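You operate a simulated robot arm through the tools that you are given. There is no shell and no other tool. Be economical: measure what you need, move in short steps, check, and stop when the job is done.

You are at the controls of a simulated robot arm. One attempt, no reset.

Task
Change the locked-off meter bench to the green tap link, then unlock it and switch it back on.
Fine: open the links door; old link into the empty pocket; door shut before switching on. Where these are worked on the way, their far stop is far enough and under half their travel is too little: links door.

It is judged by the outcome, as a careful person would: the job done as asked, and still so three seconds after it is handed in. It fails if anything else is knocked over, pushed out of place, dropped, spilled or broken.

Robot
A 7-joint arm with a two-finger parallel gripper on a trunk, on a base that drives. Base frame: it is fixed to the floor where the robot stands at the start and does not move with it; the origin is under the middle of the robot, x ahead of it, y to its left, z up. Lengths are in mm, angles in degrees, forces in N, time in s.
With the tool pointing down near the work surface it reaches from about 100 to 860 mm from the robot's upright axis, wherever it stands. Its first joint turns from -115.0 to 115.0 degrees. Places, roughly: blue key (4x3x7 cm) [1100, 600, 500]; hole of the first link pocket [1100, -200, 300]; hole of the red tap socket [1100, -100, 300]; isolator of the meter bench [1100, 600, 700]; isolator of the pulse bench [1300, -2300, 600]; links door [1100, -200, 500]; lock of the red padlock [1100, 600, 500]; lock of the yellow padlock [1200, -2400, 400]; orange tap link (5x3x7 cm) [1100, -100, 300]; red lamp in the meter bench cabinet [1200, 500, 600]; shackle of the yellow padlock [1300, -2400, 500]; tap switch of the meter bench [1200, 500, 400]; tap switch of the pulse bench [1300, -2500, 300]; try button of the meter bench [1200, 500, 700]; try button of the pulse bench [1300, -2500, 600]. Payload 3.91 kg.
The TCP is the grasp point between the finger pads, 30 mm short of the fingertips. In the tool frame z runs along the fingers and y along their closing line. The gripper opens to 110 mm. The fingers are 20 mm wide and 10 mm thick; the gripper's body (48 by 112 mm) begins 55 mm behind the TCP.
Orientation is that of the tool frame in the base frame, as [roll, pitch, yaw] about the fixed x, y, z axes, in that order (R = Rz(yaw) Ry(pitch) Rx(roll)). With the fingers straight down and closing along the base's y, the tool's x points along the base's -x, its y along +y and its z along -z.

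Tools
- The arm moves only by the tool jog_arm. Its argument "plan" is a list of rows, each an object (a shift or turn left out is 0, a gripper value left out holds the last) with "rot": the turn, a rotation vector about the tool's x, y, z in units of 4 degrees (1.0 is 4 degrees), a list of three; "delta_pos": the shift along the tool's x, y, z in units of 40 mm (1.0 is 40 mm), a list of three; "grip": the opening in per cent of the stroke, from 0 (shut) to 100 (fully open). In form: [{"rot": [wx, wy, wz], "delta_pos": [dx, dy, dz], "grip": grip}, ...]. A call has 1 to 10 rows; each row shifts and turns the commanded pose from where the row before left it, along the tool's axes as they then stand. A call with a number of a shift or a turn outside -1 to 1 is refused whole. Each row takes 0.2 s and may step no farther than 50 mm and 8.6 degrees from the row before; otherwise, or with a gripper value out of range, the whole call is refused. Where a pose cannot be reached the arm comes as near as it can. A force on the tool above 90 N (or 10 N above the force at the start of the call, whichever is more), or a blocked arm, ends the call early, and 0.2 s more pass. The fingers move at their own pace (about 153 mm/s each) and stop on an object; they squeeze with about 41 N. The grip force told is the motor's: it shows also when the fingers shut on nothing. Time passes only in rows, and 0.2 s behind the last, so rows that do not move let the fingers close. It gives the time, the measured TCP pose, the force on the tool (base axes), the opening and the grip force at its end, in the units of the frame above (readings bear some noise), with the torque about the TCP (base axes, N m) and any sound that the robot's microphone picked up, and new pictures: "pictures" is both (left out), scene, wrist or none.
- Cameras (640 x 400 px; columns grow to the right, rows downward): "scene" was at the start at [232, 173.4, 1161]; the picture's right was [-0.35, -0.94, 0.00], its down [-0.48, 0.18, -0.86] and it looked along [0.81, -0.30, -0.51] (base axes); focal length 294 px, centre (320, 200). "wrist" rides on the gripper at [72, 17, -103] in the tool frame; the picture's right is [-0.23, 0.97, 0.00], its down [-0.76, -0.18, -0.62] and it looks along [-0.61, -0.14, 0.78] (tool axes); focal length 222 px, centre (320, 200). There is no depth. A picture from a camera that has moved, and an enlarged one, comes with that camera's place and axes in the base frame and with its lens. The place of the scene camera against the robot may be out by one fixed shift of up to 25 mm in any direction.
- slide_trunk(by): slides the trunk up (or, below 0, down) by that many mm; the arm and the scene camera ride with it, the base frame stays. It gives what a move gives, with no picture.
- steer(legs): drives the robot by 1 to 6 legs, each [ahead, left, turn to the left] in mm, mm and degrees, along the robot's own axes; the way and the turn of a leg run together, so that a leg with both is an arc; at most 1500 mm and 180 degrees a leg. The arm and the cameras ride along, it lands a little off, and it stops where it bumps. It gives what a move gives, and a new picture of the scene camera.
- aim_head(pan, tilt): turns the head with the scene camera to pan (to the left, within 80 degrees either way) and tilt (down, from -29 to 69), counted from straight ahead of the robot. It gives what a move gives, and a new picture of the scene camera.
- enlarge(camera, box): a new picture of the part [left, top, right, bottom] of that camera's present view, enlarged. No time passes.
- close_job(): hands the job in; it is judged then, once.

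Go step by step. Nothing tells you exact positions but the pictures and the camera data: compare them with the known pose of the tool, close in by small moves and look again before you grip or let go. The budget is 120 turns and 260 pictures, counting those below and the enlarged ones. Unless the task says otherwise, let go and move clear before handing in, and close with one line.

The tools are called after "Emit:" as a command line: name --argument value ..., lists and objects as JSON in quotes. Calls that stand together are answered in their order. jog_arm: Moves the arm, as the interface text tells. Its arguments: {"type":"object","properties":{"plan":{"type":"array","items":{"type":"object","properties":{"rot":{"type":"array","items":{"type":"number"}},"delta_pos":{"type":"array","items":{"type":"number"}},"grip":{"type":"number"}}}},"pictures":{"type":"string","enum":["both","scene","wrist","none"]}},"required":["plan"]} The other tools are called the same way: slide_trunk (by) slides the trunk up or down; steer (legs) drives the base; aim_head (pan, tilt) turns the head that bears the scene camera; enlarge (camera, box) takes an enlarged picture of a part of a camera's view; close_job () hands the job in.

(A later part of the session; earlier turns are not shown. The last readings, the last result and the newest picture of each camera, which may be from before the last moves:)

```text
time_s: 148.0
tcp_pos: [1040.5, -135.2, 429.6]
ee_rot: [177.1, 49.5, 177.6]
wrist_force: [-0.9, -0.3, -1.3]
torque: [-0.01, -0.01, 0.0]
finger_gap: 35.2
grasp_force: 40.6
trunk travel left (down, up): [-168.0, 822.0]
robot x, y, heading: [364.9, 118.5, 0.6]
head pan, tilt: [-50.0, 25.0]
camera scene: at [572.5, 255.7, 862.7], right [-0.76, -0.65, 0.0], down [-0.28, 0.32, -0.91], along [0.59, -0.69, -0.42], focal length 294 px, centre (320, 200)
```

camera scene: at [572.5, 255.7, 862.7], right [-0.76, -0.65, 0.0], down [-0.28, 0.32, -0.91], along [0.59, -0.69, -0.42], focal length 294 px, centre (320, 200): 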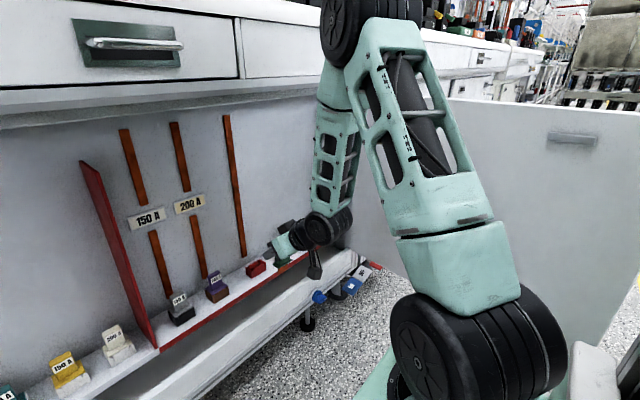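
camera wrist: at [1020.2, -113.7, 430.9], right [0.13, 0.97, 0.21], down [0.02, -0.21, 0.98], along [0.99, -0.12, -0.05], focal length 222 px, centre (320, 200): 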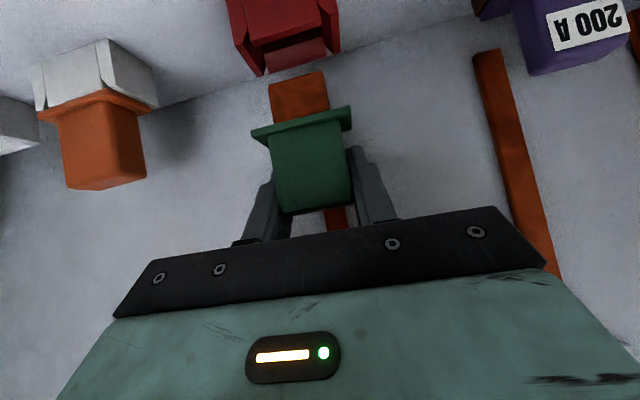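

Now extend the arm forward about 103 mm and left about 6.

Emit:
jog_arm --plan '[{"delta_pos": [-0.42, 0.04, 0.5]}, {"delta_pos": [-0.42, 0.04, 0.5]}, {"delta_pos": [-0.42, 0.04, 0.5]}, {"delta_pos": [-0.4, 0.04, 0.48]}, {}, {}]' --pictures "both"

Emit:
enlarge --camera "wrist" --box '[200, 0, 400, 125]'

```text
time_s: 149.4
tcp_pos: [1144.2, -127.6, 429.4]
ee_rot: [177.1, 49.6, 177.6]
wrist_force: [0.8, -0.6, -0.5]
torque: [-0.01, 0.0, -0.01]
finger_gap: 35.7
grasp_force: 41.2
trunk travel left (down, up): [-168.0, 822.0]
robot x, y, heading: [366.4, 121.0, 0.8]
head pan, tilt: [-50.0, 25.0]
camera scene: at [572.5, 255.7, 862.6], right [-0.76, -0.65, 0.0], down [-0.28, 0.32, -0.91], along [0.59, -0.69, -0.42], focal length 294 px, centre (320, 200)
camera wrist: at [1019.3, -111.3, 443.1], right [0.15, 0.97, 0.2], down [0.02, -0.21, 0.98], along [0.99, -0.14, -0.05], focal length 222 px, centre (320, 200)
```

scene: 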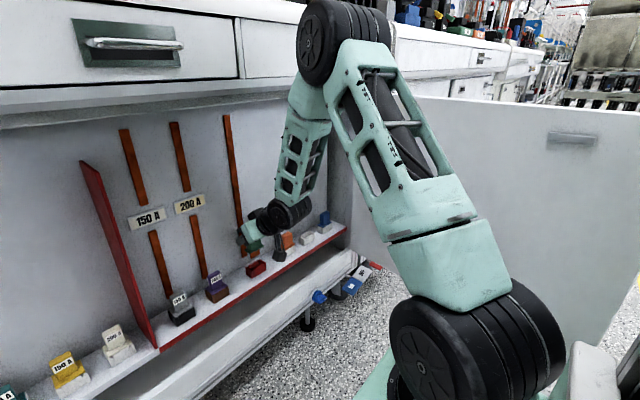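
wrist: 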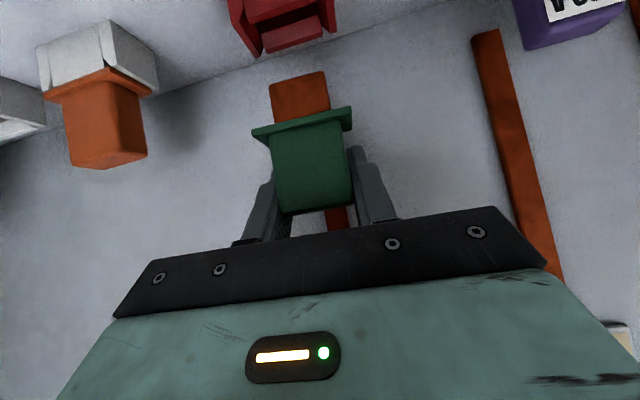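

```text
3.20 times, centred on (300, 62) of wrist
camera zoom: at [1019.3, -111.3, 443.1], right [0.15, 0.97, 0.2], down [0.02, -0.21, 0.98], along [0.99, -0.14, -0.05], focal length 711 px, centre (384, 640)
```

zoom: 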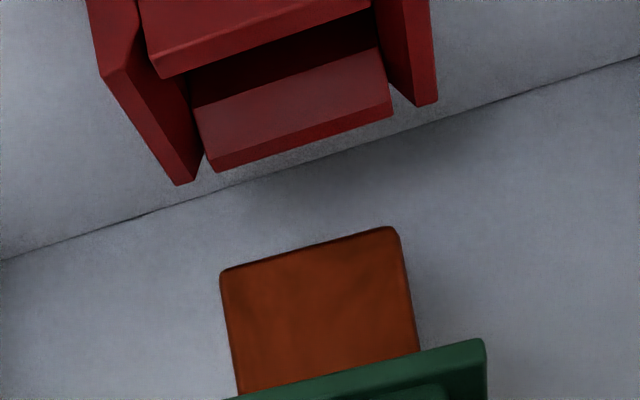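

Emit:
jog_arm --plan '[{"delta_pos": [0.17, 0, 0.14]}, {"delta_pos": [0.17, 0, 0.14]}, {"delta_pos": [0.17, 0, 0.14]}, {}, {}]' --pictures "none"

Emit:
enlarge --camera "wrist" --box '[200, 0, 400, 125]'

```text
time_s: 150.6
tcp_pos: [1141.9, -128.7, 404.5]
ee_rot: [177.1, 49.6, 177.5]
wrist_force: [0.2, -0.1, -1.1]
torque: [-0.05, -0.01, -0.01]
finger_gap: 35.4
grasp_force: 41.0
trunk travel left (down, up): [-168.0, 822.0]
robot x, y, heading: [366.9, 116.0, 0.6]
head pan, tilt: [-50.0, 25.0]
```

```text
3.20 times, centred on (300, 62) of wrist
camera zoom: at [1018.1, -111.5, 417.0], right [0.15, 0.97, 0.2], down [0.02, -0.21, 0.98], along [0.99, -0.14, -0.05], focal length 711 px, centre (384, 640)
```

zoom: 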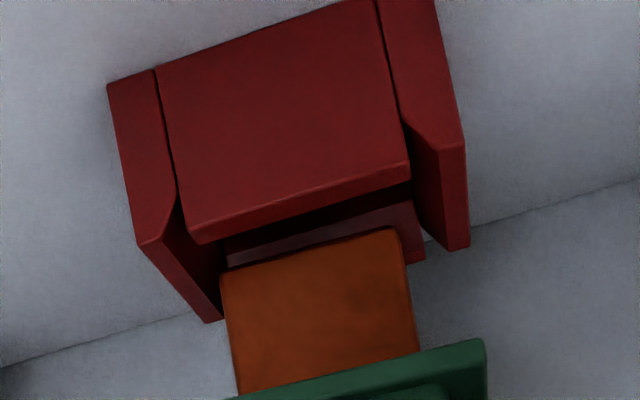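

Emit:
jog_arm --plan '[{"delta_pos": [-0.064, 0, 0.077]}, {}, {"delta_pos": [0.077, 0, 0.064]}, {"delta_pos": [0.077, 0, 0.064]}, {}]' --pictures "none"

Emit:
enlarge --camera "wrist" --box '[200, 0, 400, 125]'

```text
time_s: 151.8
tcp_pos: [1147.5, -126.8, 396.0]
ee_rot: [177.3, 49.5, 177.5]
wrist_force: [-8.8, -0.1, 5.6]
torque: [-0.04, 0.64, -0.09]
finger_gap: 35.4
grasp_force: 40.9
trunk travel left (down, up): [-168.0, 822.0]
robot x, y, heading: [368.1, 119.3, 0.6]
head pan, tilt: [-50.0, 25.0]
```

```text
3.20 times, centred on (300, 62) of wrist
camera zoom: at [1022.3, -110.8, 408.9], right [0.15, 0.97, 0.2], down [0.02, -0.21, 0.98], along [0.99, -0.14, -0.05], focal length 711 px, centre (384, 640)
```

zoom: 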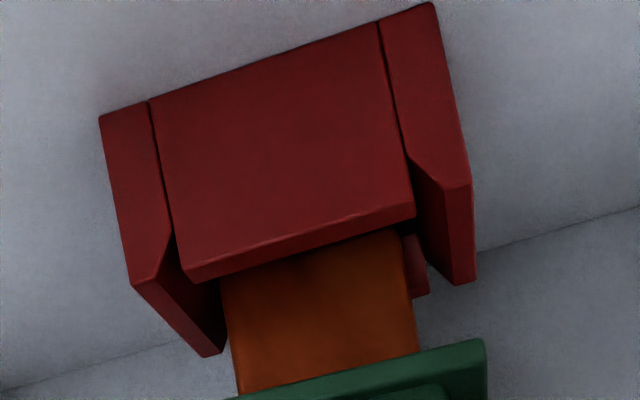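

Emit:
jog_arm --plan '[{"delta_pos": [0.038, 0, -0.046]}, {}, {"delta_pos": [0.077, 0, 0.064]}, {}]' --pictures "none"

Emit:
enlarge --camera "wrist" --box '[200, 0, 400, 125]'

```text
time_s: 152.8
tcp_pos: [1145.0, -127.5, 390.2]
ee_rot: [177.1, 49.5, 177.5]
wrist_force: [0.2, 0.1, -0.9]
torque: [0.01, -0.01, -0.01]
finger_gap: 35.3
grasp_force: 40.6
trunk travel left (down, up): [-168.0, 822.0]
robot x, y, heading: [363.3, 119.8, 0.7]
head pan, tilt: [-50.0, 25.0]
```

```text
3.20 times, centred on (300, 62) of wrist
camera zoom: at [1020.8, -110.3, 404.1], right [0.15, 0.97, 0.2], down [0.02, -0.21, 0.98], along [0.99, -0.14, -0.05], focal length 711 px, centre (384, 640)
```

zoom: 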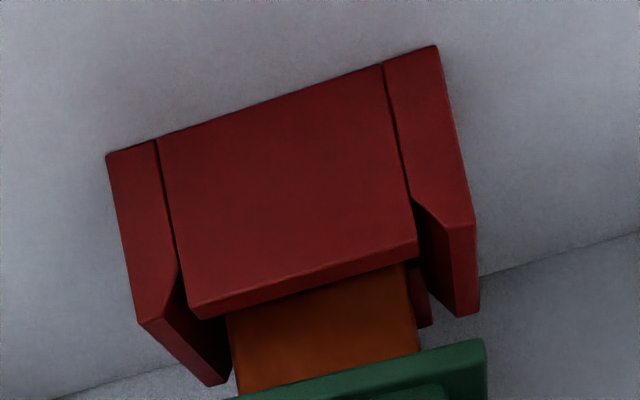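

Sliding in nicely with no force. Continue down to seating.

Emit:
jog_arm --plan '[{"delta_pos": [0.077, 0, 0.064]}, {"delta_pos": [0.077, 0, 0.064]}, {"delta_pos": [0.077, 0, 0.064]}, {}]' --pictures "none"

Emit:
jog_arm --plan '[{"delta_pos": [0.058, 0, 0.048]}, {"delta_pos": [0.058, 0, 0.048]}, {}]' --pictures "wrist"

```text
time_s: 153.8
tcp_pos: [1145.3, -127.6, 378.4]
ee_rot: [177.1, 49.5, 177.6]
wrist_force: [0.4, 0.4, -1.3]
torque: [0.02, 0.04, 0.02]
finger_gap: 35.3
grasp_force: 40.8
trunk travel left (down, up): [-168.0, 822.0]
robot x, y, heading: [368.0, 119.7, 0.8]
head pan, tilt: [-50.0, 25.0]
```

```text
time_s: 154.6
tcp_pos: [1147.4, -125.7, 377.2]
ee_rot: [177.2, 50.1, 177.7]
wrist_force: [-3.5, 4.9, 27.9]
torque: [-0.4, 0.35, -0.21]
finger_gap: 35.4
grasp_force: 41.4
trunk travel left (down, up): [-168.0, 822.0]
robot x, y, heading: [369.3, 120.2, 0.7]
head pan, tilt: [-50.0, 25.0]
camera wrist: at [1022.1, -109.0, 388.6], right [0.15, 0.97, 0.2], down [0.01, -0.21, 0.98], along [0.99, -0.14, -0.04], focal length 222 px, centre (320, 200)
```

wrist: 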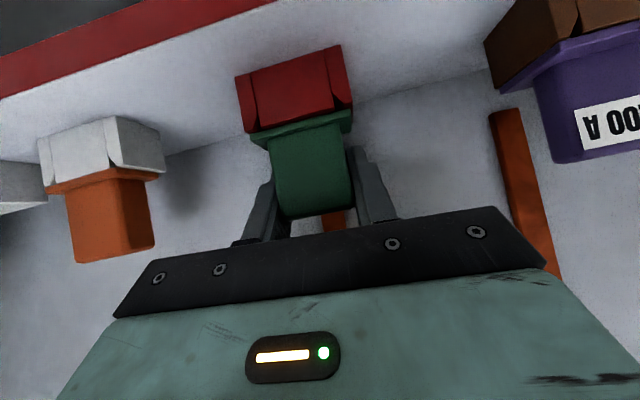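

Seated. Release and back straight out with the base.

Emit:
jog_arm --plan '[{"delta_pos": [-0.09, 0, -0.075]}, {"grip": 65}, {}, {}]' --pictures "wrist"

Emit:
steer --legs '[[-40, 0, 0]]'

Emit:
enlarge --camera "wrist" --box '[0, 0, 640, 400]'

```text
time_s: 155.6
tcp_pos: [1145.6, -126.4, 377.1]
ee_rot: [177.1, 49.6, 177.5]
wrist_force: [-0.5, 0.5, 0.2]
torque: [-0.02, 0.0, 0.03]
finger_gap: 71.6
grasp_force: 0.0
trunk travel left (down, up): [-168.0, 822.0]
robot x, y, heading: [368.3, 119.7, 0.7]
head pan, tilt: [-50.0, 25.0]
camera wrist: at [1020.8, -110.2, 391.2], right [0.15, 0.97, 0.2], down [0.02, -0.21, 0.98], along [0.99, -0.14, -0.05], focal length 222 px, centre (320, 200)
```

wrist: 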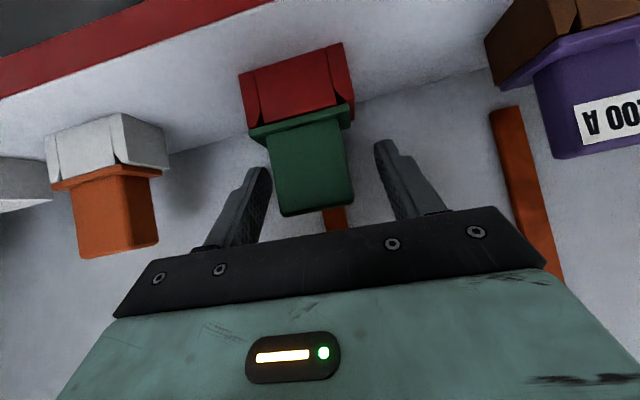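

```text
time_s: 156.5
tcp_pos: [1104.6, -129.1, 378.3]
ee_rot: [177.1, 49.6, 177.6]
wrist_force: [-0.2, -0.4, 0.2]
torque: [-0.06, 0.0, -0.01]
finger_gap: 71.4
grasp_force: 0.0
trunk travel left (down, up): [-168.0, 822.0]
robot x, y, heading: [328.9, 120.2, 0.7]
head pan, tilt: [-50.0, 25.0]
camera scene: at [532.0, 255.2, 862.7], right [-0.76, -0.65, 0.0], down [-0.28, 0.32, -0.91], along [0.59, -0.69, -0.42], focal length 294 px, centre (320, 200)
```

scene: 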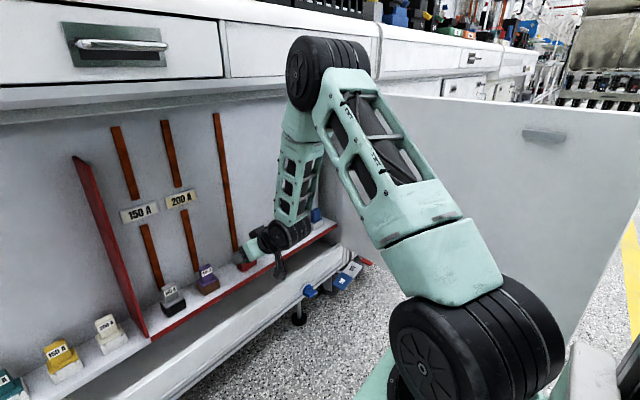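

```text
1.00 times, centred on (320, 200) of wrist (not enlarged: the box is as wide or as high as the picture)
camera zoom: at [980.3, -110.9, 391.4], right [0.15, 0.97, 0.2], down [0.02, -0.21, 0.98], along [0.99, -0.14, -0.05], focal length 222 px, centre (320, 200)
```

zoom: 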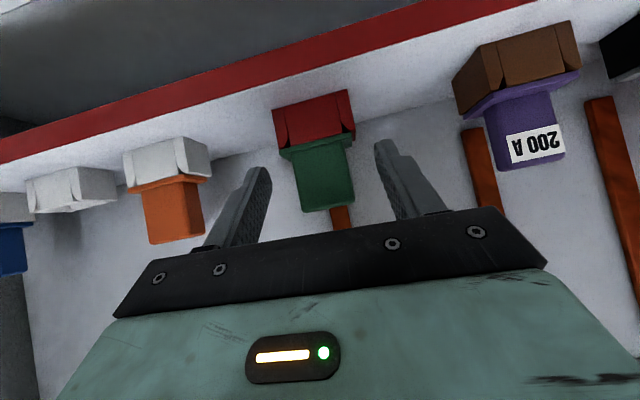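

Green is in the red socket and orange in the pocket. Now I back out, raise the tool, and go around to the door's outer face to shut it.

Emit:
steer --legs '[[-855, 0, 0]]'

Emit:
slide_trunk --by 95

Emit:
aim_head --pan -25 --tilt 30

```text
time_s: 161.0
tcp_pos: [246.3, -139.8, 378.6]
ee_rot: [177.1, 49.6, 177.3]
wrist_force: [0.7, -0.3, -0.5]
torque: [0.01, 0.01, 0.02]
finger_gap: 71.6
grasp_force: 0.0
trunk travel left (down, up): [-168.0, 822.0]
robot x, y, heading: [-532.3, 114.5, 0.6]
head pan, tilt: [-50.0, 25.0]
camera scene: at [-324.8, 245.9, 862.7], right [-0.76, -0.65, 0.0], down [-0.27, 0.32, -0.91], along [0.59, -0.69, -0.42], focal length 294 px, centre (320, 200)
```

scene: 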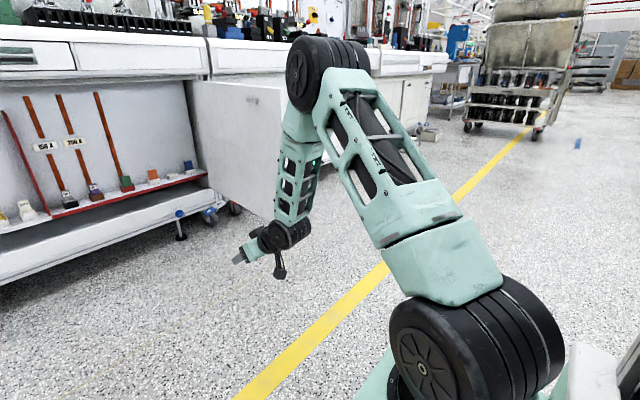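

```text
time_s: 162.3
tcp_pos: [244.9, -139.4, 474.2]
ee_rot: [177.1, 49.6, 177.3]
wrist_force: [-0.9, -0.5, 0.4]
torque: [-0.05, 0.03, 0.02]
finger_gap: 71.3
grasp_force: 0.1
trunk travel left (down, up): [-263.0, 727.0]
robot x, y, heading: [-531.2, 113.2, 0.3]
head pan, tilt: [-50.0, 25.0]
```

```text
time_s: 163.2
tcp_pos: [245.5, -141.5, 472.7]
ee_rot: [177.1, 49.7, 177.3]
wrist_force: [-0.7, 0.1, -1.2]
torque: [0.0, -0.01, 0.01]
finger_gap: 71.7
grasp_force: 0.1
trunk travel left (down, up): [-263.0, 727.0]
robot x, y, heading: [-529.6, 111.2, 0.5]
head pan, tilt: [-25.0, 30.0]
camera scene: at [-302.3, 278.3, 949.7], right [-0.42, -0.91, 0.0], down [-0.45, 0.21, -0.87], along [0.79, -0.36, -0.5], focal length 294 px, centre (320, 200)
```

scene: 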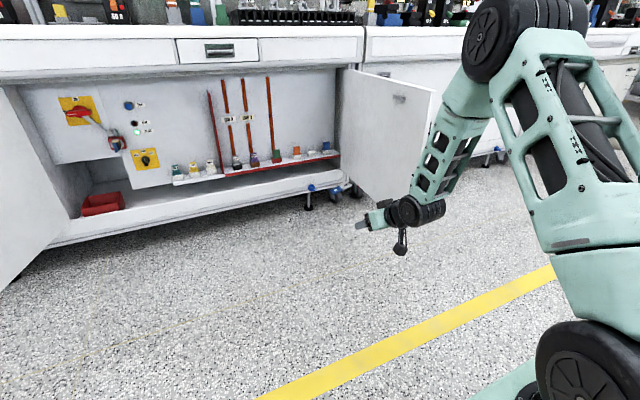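

Emit:
steer --legs '[[0, -440, -0.5], [200, 0, 0]]'

Emit:
enlarge --camera "wrist" --box '[0, 0, 640, 400]'

```text
time_s: 167.1
tcp_pos: [445.3, -584.1, 472.0]
ee_rot: [177.1, 49.5, 177.1]
wrist_force: [-1.0, -0.5, -0.2]
torque: [-0.01, -0.01, 0.01]
finger_gap: 71.4
grasp_force: 0.1
trunk travel left (down, up): [-263.0, 727.0]
robot x, y, heading: [-330.7, -329.6, 0.2]
head pan, tilt: [-25.0, 30.0]
camera scene: at [-101.9, -163.7, 949.7], right [-0.42, -0.91, 0.0], down [-0.45, 0.21, -0.87], along [0.79, -0.36, -0.5], focal length 294 px, centre (320, 200)
```

scene: 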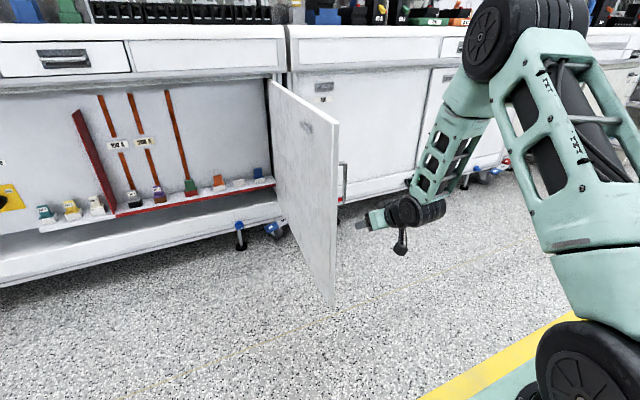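

```text
1.00 times, centred on (320, 200) of wrist (not enlarged: the box is as wide or as high as the picture)
camera zoom: at [321.0, -565.6, 486.4], right [0.16, 0.97, 0.2], down [0.02, -0.21, 0.98], along [0.99, -0.15, -0.05], focal length 222 px, centre (320, 200)
```

zoom: 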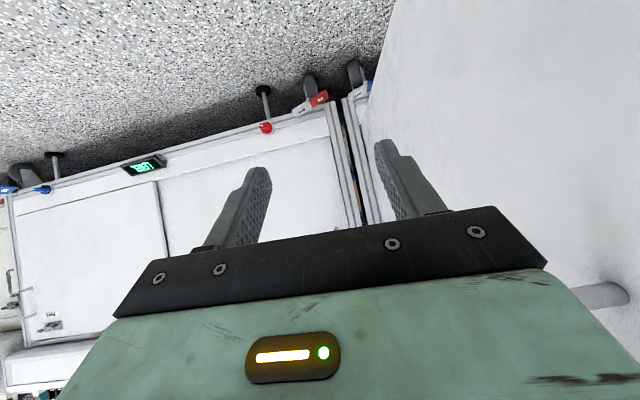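

Emit:
steer --legs '[[10, 73, 0], [32, 155, 0], [70, 140, 0]]'

```text
time_s: 170.1
tcp_pos: [555.3, -218.4, 473.2]
ee_rot: [177.1, 49.6, 177.0]
wrist_force: [-0.2, -1.2, 0.6]
torque: [0.01, 0.0, -0.01]
finger_gap: 71.4
grasp_force: 0.0
trunk travel left (down, up): [-263.0, 727.0]
robot x, y, heading: [-220.7, 37.0, -0.0]
head pan, tilt: [-25.0, 30.0]
camera scene: at [9.5, 202.1, 949.7], right [-0.42, -0.91, 0.0], down [-0.45, 0.21, -0.87], along [0.79, -0.36, -0.5], focal length 294 px, centre (320, 200)
```

scene: 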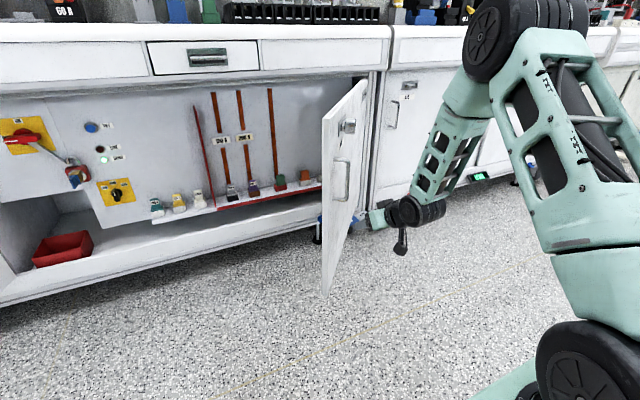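

Door is swinging shut (~50°). Continue the push.

Emit:
steer --legs '[[106, 117, 0], [132, 87, 0]]'

```text
time_s: 172.5
tcp_pos: [792.9, -14.5, 473.2]
ee_rot: [177.1, 49.7, 177.0]
wrist_force: [-0.1, 0.4, 0.0]
torque: [0.0, 0.01, -0.01]
finger_gap: 71.6
grasp_force: 0.1
trunk travel left (down, up): [-263.0, 727.0]
robot x, y, heading: [18.9, 243.4, 0.4]
head pan, tilt: [-25.0, 30.0]
camera scene: at [245.9, 406.9, 949.7], right [-0.42, -0.91, 0.0], down [-0.45, 0.21, -0.87], along [0.79, -0.36, -0.5], focal length 294 px, centre (320, 200)
```

scene: 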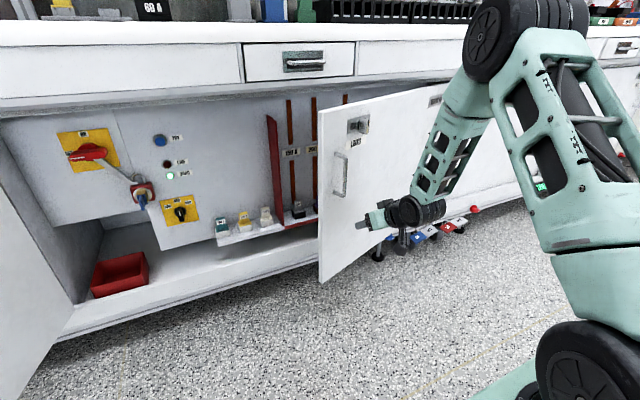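

Emit:
steer --legs '[[149, 52, 0], [65, 0, 0]]'

```text
time_s: 174.5
tcp_pos: [1008.3, 39.1, 472.6]
ee_rot: [177.1, 49.6, 177.0]
wrist_force: [0.3, 0.7, 0.8]
torque: [0.01, 0.0, 0.01]
finger_gap: 71.6
grasp_force: 0.0
trunk travel left (down, up): [-263.0, 727.0]
robot x, y, heading: [234.8, 289.8, 0.2]
head pan, tilt: [-25.0, 30.0]
camera scene: at [460.7, 459.6, 949.7], right [-0.42, -0.91, 0.0], down [-0.45, 0.21, -0.87], along [0.79, -0.36, -0.5], focal length 294 px, centre (320, 200)
```

scene: 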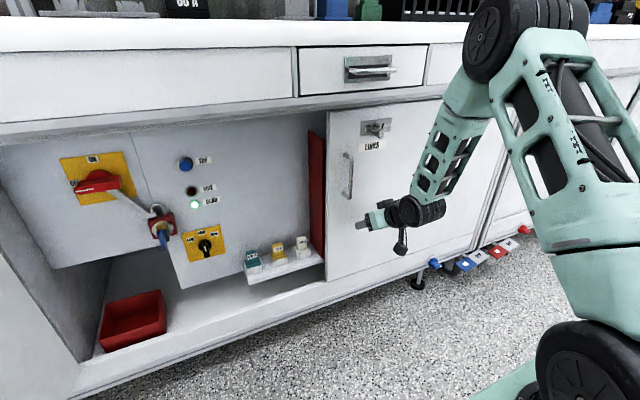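

Emit:
jog_arm --plan '[{"delta_pos": [-0.16, 0, 0.19]}, {"delta_pos": [-0.16, 0, 0.19]}, {"delta_pos": [-0.1, 0, 0.115]}, {}]' --pictures "none"

Emit:
enlarge --camera "scene" --box '[290, 100, 450, 200]'

```text
time_s: 175.5
tcp_pos: [1031.6, 38.0, 471.9]
ee_rot: [177.2, 49.3, 177.2]
wrist_force: [-33.6, 1.7, 9.6]
torque: [0.21, 0.11, 1.31]
finger_gap: 72.0
grasp_force: 0.5
trunk travel left (down, up): [-263.0, 727.0]
robot x, y, heading: [228.9, 294.5, 0.4]
head pan, tilt: [-25.0, 30.0]
```

```text
4.00 times, centred on (370, 150) of scene
camera zoom: at [459.7, 459.6, 950.0], right [-0.42, -0.91, 0.0], down [-0.45, 0.21, -0.87], along [0.79, -0.36, -0.5], focal length 1176 px, centre (120, 400)
```

zoom: 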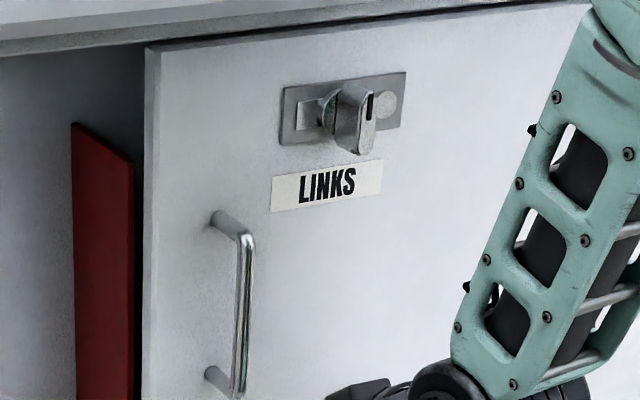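

Door is fully shut (firm stop). I back off and move toward the padlock, looking at it closely.

Emit:
steer --legs '[[-180, 0, 0], [0, 200, 0]]'

Emit:
jog_arm --plan '[{"delta_pos": [0, 1, 0]}, {"delta_pos": [0, 1, 0]}, {"delta_pos": [0, 1, 0]}, {"delta_pos": [0, 1, 0]}, {"delta_pos": [0, 1, 0]}, {}]' --pictures "none"

Emit:
aim_head --pan 0 --tilt 25

Emit:
enlarge --camera "scene" --box '[160, 100, 480, 300]'

```text
time_s: 178.2
tcp_pos: [852.5, 241.6, 471.9]
ee_rot: [177.1, 49.6, 177.1]
wrist_force: [0.3, -1.3, -0.6]
torque: [-0.02, -0.01, 0.02]
finger_gap: 71.5
grasp_force: 0.0
trunk travel left (down, up): [-263.0, 727.0]
robot x, y, heading: [55.7, 495.0, 0.7]
head pan, tilt: [-25.0, 30.0]
camera scene: at [280.3, 661.4, 949.7], right [-0.42, -0.91, 0.0], down [-0.45, 0.21, -0.87], along [0.79, -0.36, -0.5], focal length 294 px, centre (320, 200)
```

scene: 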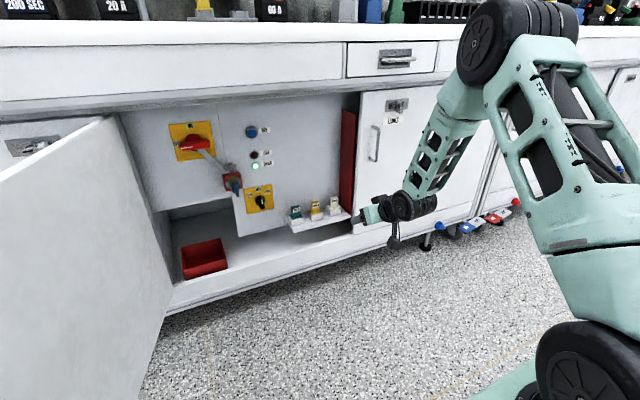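

```text
time_s: 179.6
tcp_pos: [855.3, 441.7, 482.8]
ee_rot: [177.2, 49.5, 177.1]
wrist_force: [-0.5, -0.3, 0.3]
torque: [-0.01, -0.01, 0.0]
finger_gap: 71.5
grasp_force: 0.1
trunk travel left (down, up): [-263.0, 727.0]
robot x, y, heading: [52.2, 491.7, 0.4]
head pan, tilt: [-25.0, 30.0]
```

```text
time_s: 180.5
tcp_pos: [854.2, 440.6, 481.9]
ee_rot: [177.1, 49.6, 177.1]
wrist_force: [0.1, 0.5, 0.3]
torque: [0.0, 0.0, 0.0]
finger_gap: 71.5
grasp_force: 0.1
trunk travel left (down, up): [-263.0, 727.0]
robot x, y, heading: [51.8, 493.6, 0.4]
head pan, tilt: [0.0, 25.0]
camera scene: at [290.3, 699.6, 957.6], right [0.0, -1.0, 0.0], down [-0.42, 0.0, -0.91], along [0.91, 0.0, -0.42], focal length 294 px, centre (320, 200)
```

scene: 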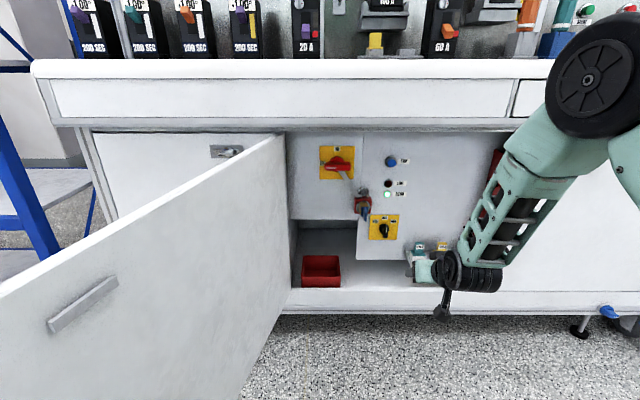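

```text
2.00 times, centred on (320, 200) of scene
camera zoom: at [290.3, 699.6, 957.6], right [0.0, -1.0, 0.0], down [-0.42, 0.0, -0.91], along [0.91, 0.0, -0.42], focal length 588 px, centre (320, 200)
```

zoom: 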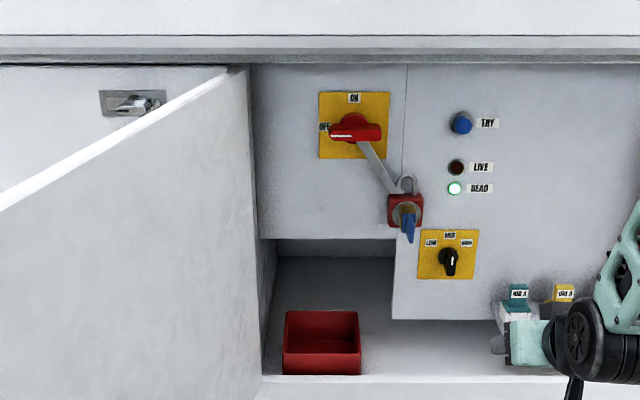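

Emit:
enlarge --camera "scene" --box '[310, 140, 410, 250]'

Emit:
enlarge --camera "scene" --box '[345, 180, 385, 220]'

```text
3.64 times, centred on (360, 195) of scene
camera zoom: at [290.3, 699.6, 957.6], right [0.0, -1.0, 0.0], down [-0.42, 0.0, -0.91], along [0.91, 0.0, -0.42], focal length 1069 px, centre (174, 218)
```

zoom: 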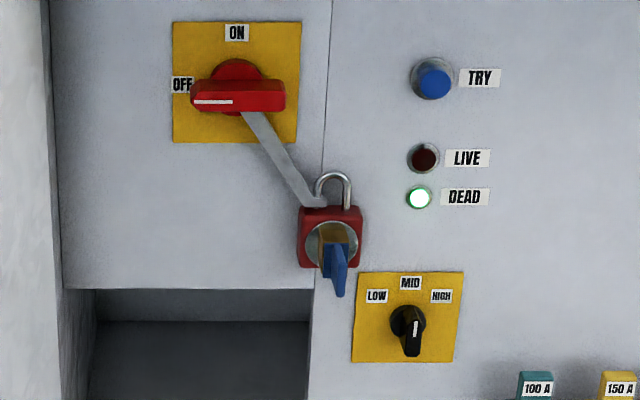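

```text
10.00 times, centred on (365, 200) of scene
camera zoom: at [290.3, 699.6, 957.6], right [0.0, -1.0, 0.0], down [-0.42, 0.0, -0.91], along [0.91, 0.0, -0.42], focal length 2939 px, centre (-130, 200)
```

zoom: 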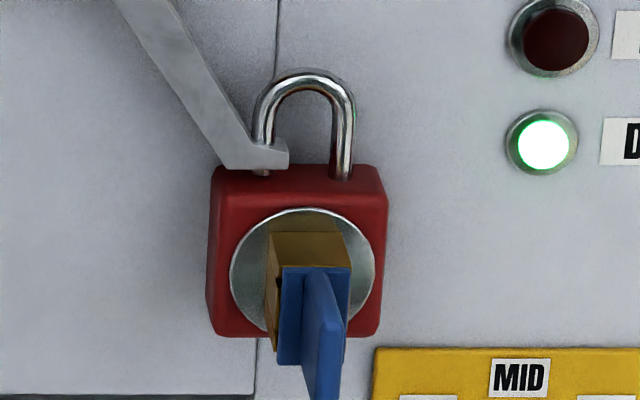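

The padlock body faces me with the blue key plugged in, fin upright, at about (1080, 565, 540). I level the gripper and line it up.

Emit:
jog_arm --plan '[{"rot": [0, -1, 0], "delta_pos": [0, 1, 0]}, {"rot": [0, -1, 0], "delta_pos": [0, 1, 0]}, {"rot": [0, -1, 0], "delta_pos": [0, 1, 0]}, {"rot": [0, -1, 0]}, {"rot": [0, -1, 0]}, {"rot": [0, -1, 0]}, {"rot": [0, -1, 0]}, {"rot": [0, -1, 0]}, {"rot": [0, -1, 0]}, {"rot": [0, -1, 0]}]' --pictures "none"

Emit:
jog_arm --plan '[{"delta_pos": [-0.7, 0, 0]}, {"delta_pos": [-0.7, 0, 0]}, {}]' --pictures "both"

```text
time_s: 182.7
tcp_pos: [857.8, 560.4, 482.8]
ee_rot: [100.0, 88.1, 99.4]
wrist_force: [-0.5, -0.1, 0.2]
torque: [0.02, 0.01, -0.03]
finger_gap: 71.3
grasp_force: 0.2
trunk travel left (down, up): [-263.0, 727.0]
robot x, y, heading: [53.8, 496.7, 0.3]
head pan, tilt: [0.0, 25.0]
```

```text
time_s: 183.5
tcp_pos: [855.5, 559.3, 540.3]
ee_rot: [102.1, 88.2, 101.4]
wrist_force: [0.0, -0.4, 0.0]
torque: [0.03, -0.03, -0.01]
finger_gap: 71.5
grasp_force: 0.1
trunk travel left (down, up): [-263.0, 727.0]
robot x, y, heading: [49.4, 493.2, 0.3]
head pan, tilt: [0.0, 25.0]
camera scene: at [290.3, 699.7, 957.6], right [0.0, -1.0, 0.0], down [-0.42, 0.0, -0.91], along [0.91, 0.0, -0.42], focal length 294 px, centre (320, 200)
camera wrist: at [752.8, 579.2, 470.0], right [0.01, 0.97, 0.26], down [-0.62, -0.19, 0.76], along [0.78, -0.17, 0.6], focal length 222 px, centre (320, 200)
```

scene: 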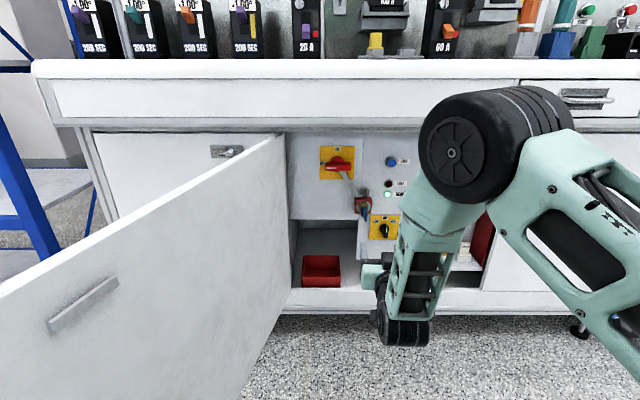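
wrist: 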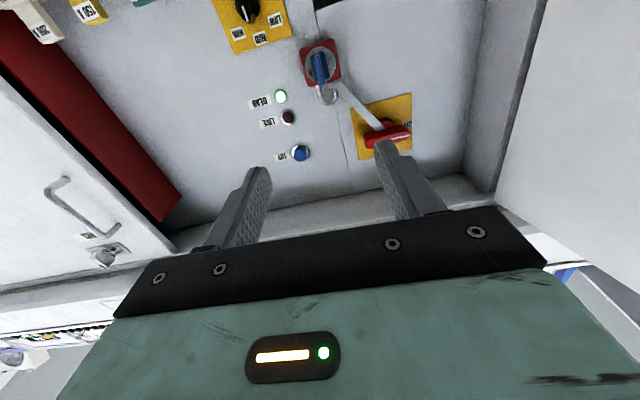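

Emit:
jog_arm --plan '[{"delta_pos": [0.6, 0, 0]}, {}]' --pictures "none"

Emit:
steer --legs '[[130, 0, 0]]'

Emit:
jog_arm --plan '[{}]' --pictures "wrist"

```text
time_s: 184.1
tcp_pos: [856.1, 558.5, 515.3]
ee_rot: [101.4, 88.1, 100.6]
wrist_force: [-0.2, 0.2, 0.1]
torque: [0.01, 0.01, -0.03]
finger_gap: 71.3
grasp_force: 0.0
trunk travel left (down, up): [-263.0, 727.0]
robot x, y, heading: [48.8, 497.2, 0.3]
head pan, tilt: [0.0, 25.0]
```

```text
time_s: 185.4
tcp_pos: [982.4, 564.7, 515.3]
ee_rot: [101.6, 88.2, 101.2]
wrist_force: [-0.2, -0.2, 0.1]
torque: [-0.01, 0.02, -0.04]
finger_gap: 71.4
grasp_force: 0.1
trunk travel left (down, up): [-263.0, 727.0]
robot x, y, heading: [177.9, 496.6, 0.3]
head pan, tilt: [0.0, 25.0]
camera scene: at [416.3, 701.4, 957.6], right [0.01, -1.0, 0.0], down [-0.42, 0.0, -0.91], along [0.91, 0.01, -0.42], focal length 294 px, centre (320, 200)
```

scene: 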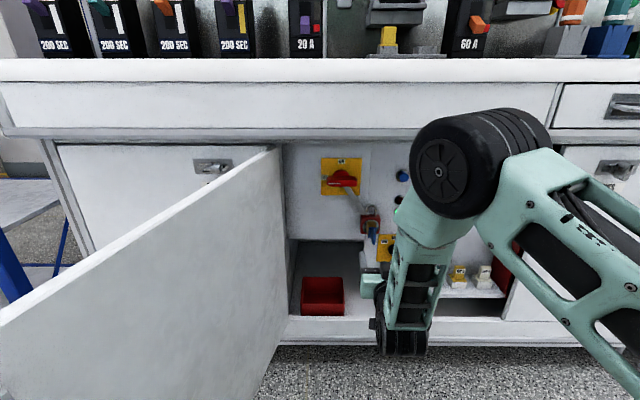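

```text
time_s: 185.8
tcp_pos: [982.4, 563.2, 515.6]
ee_rot: [101.9, 88.0, 101.4]
wrist_force: [0.5, 0.0, 0.0]
torque: [-0.03, 0.01, -0.02]
finger_gap: 71.4
grasp_force: 0.2
trunk travel left (down, up): [-263.0, 727.0]
robot x, y, heading: [176.7, 495.1, 0.6]
head pan, tilt: [0.0, 25.0]
camera wrist: at [879.9, 583.0, 445.5], right [0.01, 0.97, 0.26], down [-0.62, -0.2, 0.76], along [0.78, -0.17, 0.6], focal length 222 px, centre (320, 200)
```

wrist: 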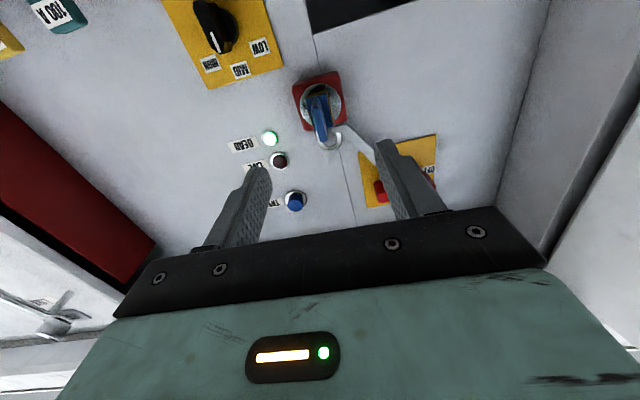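

Emit:
steer --legs '[[85, 0, 0]]'

Emit:
jog_arm --plan '[{}]' --pictures "wrist"

```text
time_s: 186.9
tcp_pos: [1066.5, 562.5, 514.0]
ee_rot: [101.8, 88.1, 101.3]
wrist_force: [-0.5, -0.2, 0.2]
torque: [0.0, -0.03, 0.0]
finger_gap: 71.3
grasp_force: 0.1
trunk travel left (down, up): [-263.0, 727.0]
robot x, y, heading: [261.8, 495.5, 0.0]
head pan, tilt: [0.0, 25.0]
camera scene: at [500.2, 701.9, 957.6], right [0.01, -1.0, 0.0], down [-0.42, 0.0, -0.91], along [0.91, 0.01, -0.42], focal length 294 px, centre (320, 200)
```

scene: 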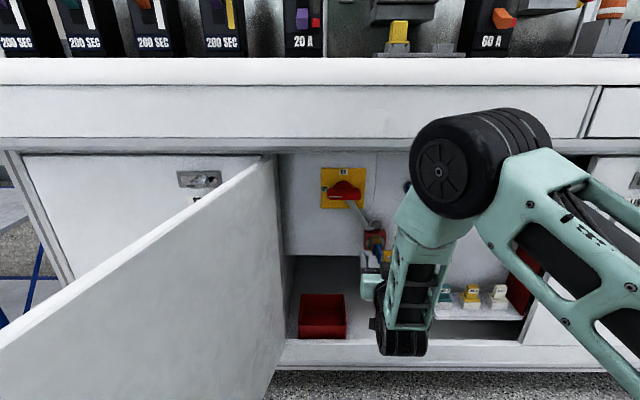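

```text
time_s: 187.3
tcp_pos: [1065.9, 562.8, 515.4]
ee_rot: [101.9, 88.0, 101.6]
wrist_force: [0.4, 0.1, -0.1]
torque: [0.01, 0.01, 0.03]
finger_gap: 71.7
grasp_force: 0.2
trunk travel left (down, up): [-263.0, 727.0]
robot x, y, heading: [263.6, 494.7, 0.5]
head pan, tilt: [0.0, 25.0]
camera wrist: at [963.6, 583.1, 445.5], right [0.01, 0.97, 0.26], down [-0.62, -0.2, 0.76], along [0.78, -0.17, 0.6], focal length 222 px, centre (320, 200)
```

wrist: 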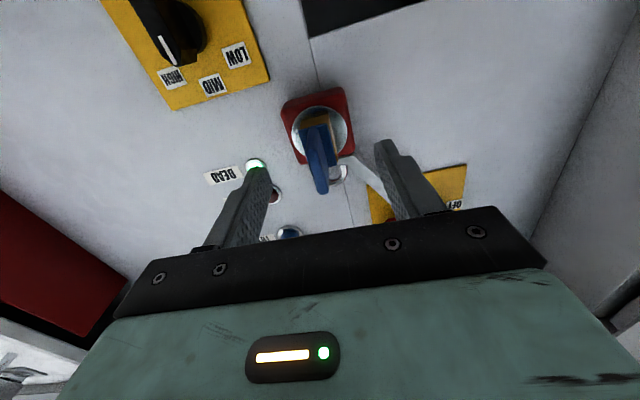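

Emit:
jog_arm --plan '[{"delta_pos": [-0.05, -0.03, 0.35], "grip": 50}, {"delta_pos": [0, 0, 0.35]}, {}]' --pictures "wrist"

```text
time_s: 188.1
tcp_pos: [1094.8, 561.2, 517.2]
ee_rot: [101.4, 88.1, 100.8]
wrist_force: [0.4, 0.1, 0.0]
torque: [-0.01, 0.01, -0.01]
finger_gap: 54.9
grasp_force: 0.1
trunk travel left (down, up): [-263.0, 727.0]
robot x, y, heading: [259.7, 497.2, 0.5]
head pan, tilt: [0.0, 25.0]
camera wrist: at [992.1, 581.1, 446.7], right [0.01, 0.97, 0.26], down [-0.62, -0.2, 0.76], along [0.78, -0.17, 0.6], focal length 222 px, centre (320, 200)
```

wrist: 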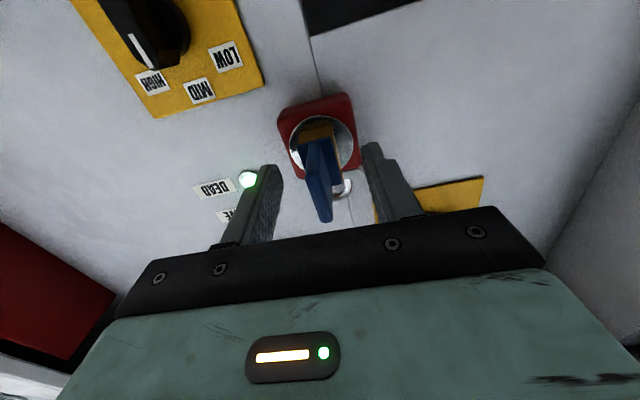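

Emit:
jog_arm --plan '[{"delta_pos": [-0.1, 0, 0.25]}, {}, {"grip": 0}, {"grip": 0}, {"grip": 0}]' --pictures "wrist"

```text
time_s: 189.3
tcp_pos: [1104.5, 561.3, 521.2]
ee_rot: [99.8, 88.1, 99.3]
wrist_force: [4.1, 3.0, 2.9]
torque: [0.01, 0.07, 0.96]
finger_gap: 23.3
grasp_force: 44.9
trunk travel left (down, up): [-263.0, 727.0]
robot x, y, heading: [263.7, 496.9, 0.3]
head pan, tilt: [0.0, 25.0]
camera wrist: at [1002.5, 581.8, 451.1], right [0.01, 0.97, 0.26], down [-0.62, -0.2, 0.76], along [0.78, -0.17, 0.6], focal length 222 px, centre (320, 200)
```

wrist: 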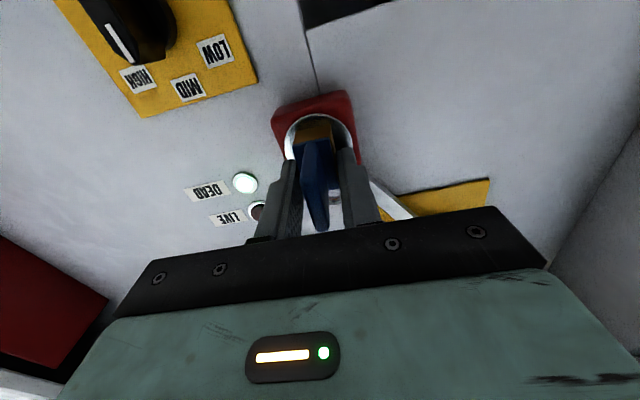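

Emit:
jog_arm --plan '[{"rot": [0, 0, 0.75]}, {"rot": [0, 0, 0.75]}, {"rot": [0, 0, 0.75]}, {}]' --pictures "wrist"

```text
time_s: 190.3
tcp_pos: [1105.2, 561.5, 521.3]
ee_rot: [91.9, 79.1, 91.3]
wrist_force: [11.9, -1.9, 6.1]
torque: [-0.05, 1.0, 0.89]
finger_gap: 23.1
grasp_force: 45.1
trunk travel left (down, up): [-263.0, 727.0]
robot x, y, heading: [262.1, 497.2, 0.6]
head pan, tilt: [0.0, 25.0]
camera wrist: at [1002.6, 592.2, 455.0], right [0.01, 0.91, 0.41], down [-0.62, -0.31, 0.72], along [0.78, -0.26, 0.56], focal length 222 px, centre (320, 200)
```

wrist: 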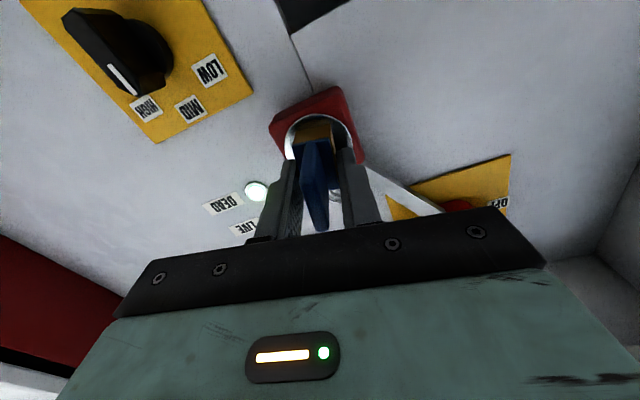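

The key turns clockwise freely. Continue.

Emit:
jog_arm --plan '[{"rot": [0, 0, 1]}, {"rot": [0, 0, 1]}, {"rot": [0, 0, 1]}, {"rot": [0, 0, 1]}, {"rot": [0, 0, 1]}, {"rot": [0, 0, 1]}, {"rot": [0, 0, 1]}, {"rot": [0, 0, 1]}, {"rot": [0, 0, 1]}, {}]' --pictures "wrist"

```text
time_s: 192.5
tcp_pos: [1103.8, 557.9, 518.7]
ee_rot: [90.8, 43.3, 89.7]
wrist_force: [9.0, -29.1, -10.2]
torque: [-0.16, 0.23, 0.72]
finger_gap: 23.6
grasp_force: 44.6
trunk travel left (down, up): [-263.0, 727.0]
robot x, y, heading: [261.7, 491.5, 0.2]
head pan, tilt: [0.0, 25.0]
camera wrist: at [1002.5, 623.6, 484.2], right [0.02, 0.5, 0.86], down [-0.63, -0.67, 0.4], along [0.78, -0.55, 0.31], focal length 222 px, centre (320, 200)
```

wrist: 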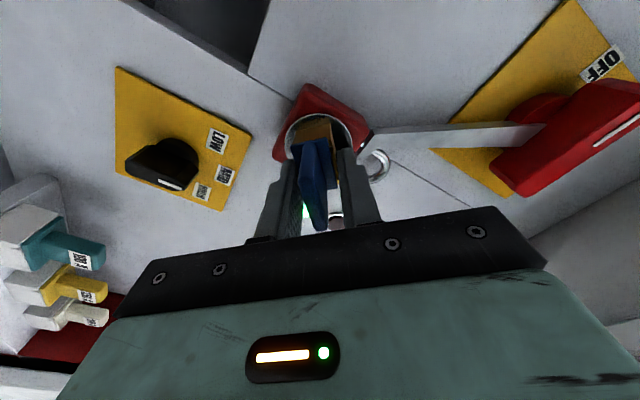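

Emit:
jog_arm --plan '[{"rot": [0, 0, 1]}, {"rot": [0, 0, 1]}, {"rot": [0, 0, 1]}, {"rot": [0, 0, 1]}, {"rot": [0, 0, 1]}, {"rot": [0, 0, 1]}, {"rot": [0, 0, 1]}, {"rot": [0, 0, 1]}, {"rot": [0, 0, 1]}, {}]' --pictures "wrist"

```text
time_s: 194.7
tcp_pos: [1104.4, 557.5, 517.3]
ee_rot: [91.0, 7.4, 89.2]
wrist_force: [-8.1, -30.0, -37.7]
torque: [-0.24, 0.26, -0.12]
finger_gap: 23.4
grasp_force: 45.1
trunk travel left (down, up): [-263.0, 727.0]
robot x, y, heading: [262.9, 495.7, 0.5]
head pan, tilt: [0.0, 25.0]
camera wrist: at [1003.5, 632.6, 526.5], right [0.02, -0.1, 0.99], down [-0.64, -0.77, -0.07], along [0.77, -0.63, -0.08], focal length 222 px, centre (320, 200)
```

wrist: 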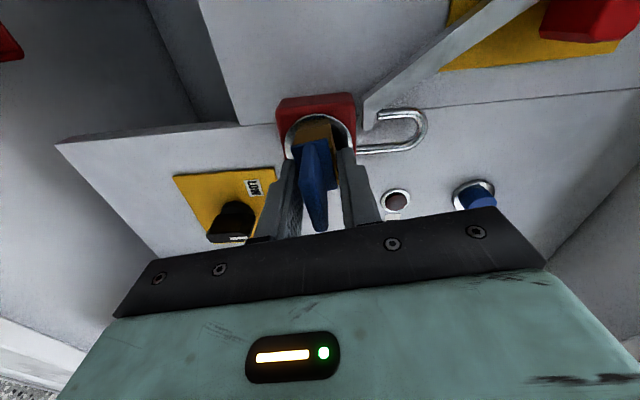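

The shackle has popped up off the isolator's arm. I finish the turn and look.

Emit:
jog_arm --plan '[{"rot": [0, 0, 1]}, {"rot": [0, 0, 1]}, {}]' --pictures "none"

Emit:
enlarge --camera "wrist" --box '[240, 60, 480, 220]'

Emit:
enlarge --camera "scene" --box '[310, 150, 420, 270]'

```text
time_s: 195.5
tcp_pos: [1102.8, 557.1, 515.1]
ee_rot: [90.9, -0.7, 89.0]
wrist_force: [-6.1, -28.2, -39.8]
torque: [-0.48, 0.21, -0.5]
finger_gap: 23.6
grasp_force: 44.9
trunk travel left (down, up): [-263.0, 727.0]
robot x, y, heading: [258.9, 494.7, 0.5]
head pan, tilt: [0.0, 25.0]
```

```text
2.50 times, centred on (360, 140) of wrist
camera zoom: at [1003.7, 630.9, 536.0], right [0.01, -0.24, 0.97], down [-0.64, -0.75, -0.18], along [0.77, -0.62, -0.16], focal length 555 px, centre (220, 350)
```

zoom: 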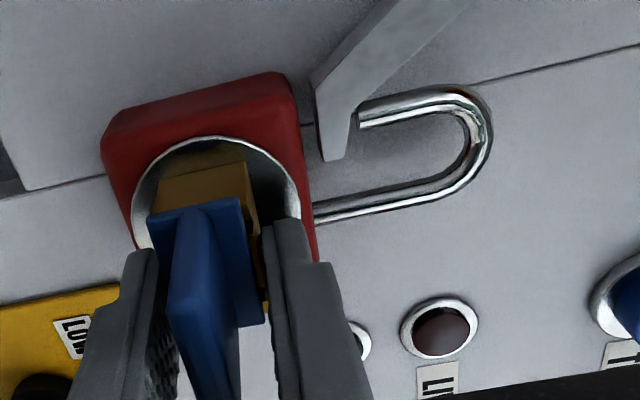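

```text
3.33 times, centred on (365, 210) of scene
camera zoom: at [501.4, 701.6, 957.3], right [0.01, -1.0, 0.0], down [-0.42, 0.0, -0.91], along [0.91, 0.01, -0.42], focal length 980 px, centre (170, 167)
```

zoom: 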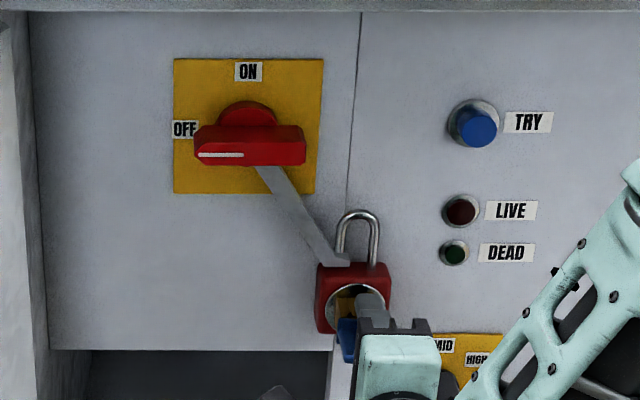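

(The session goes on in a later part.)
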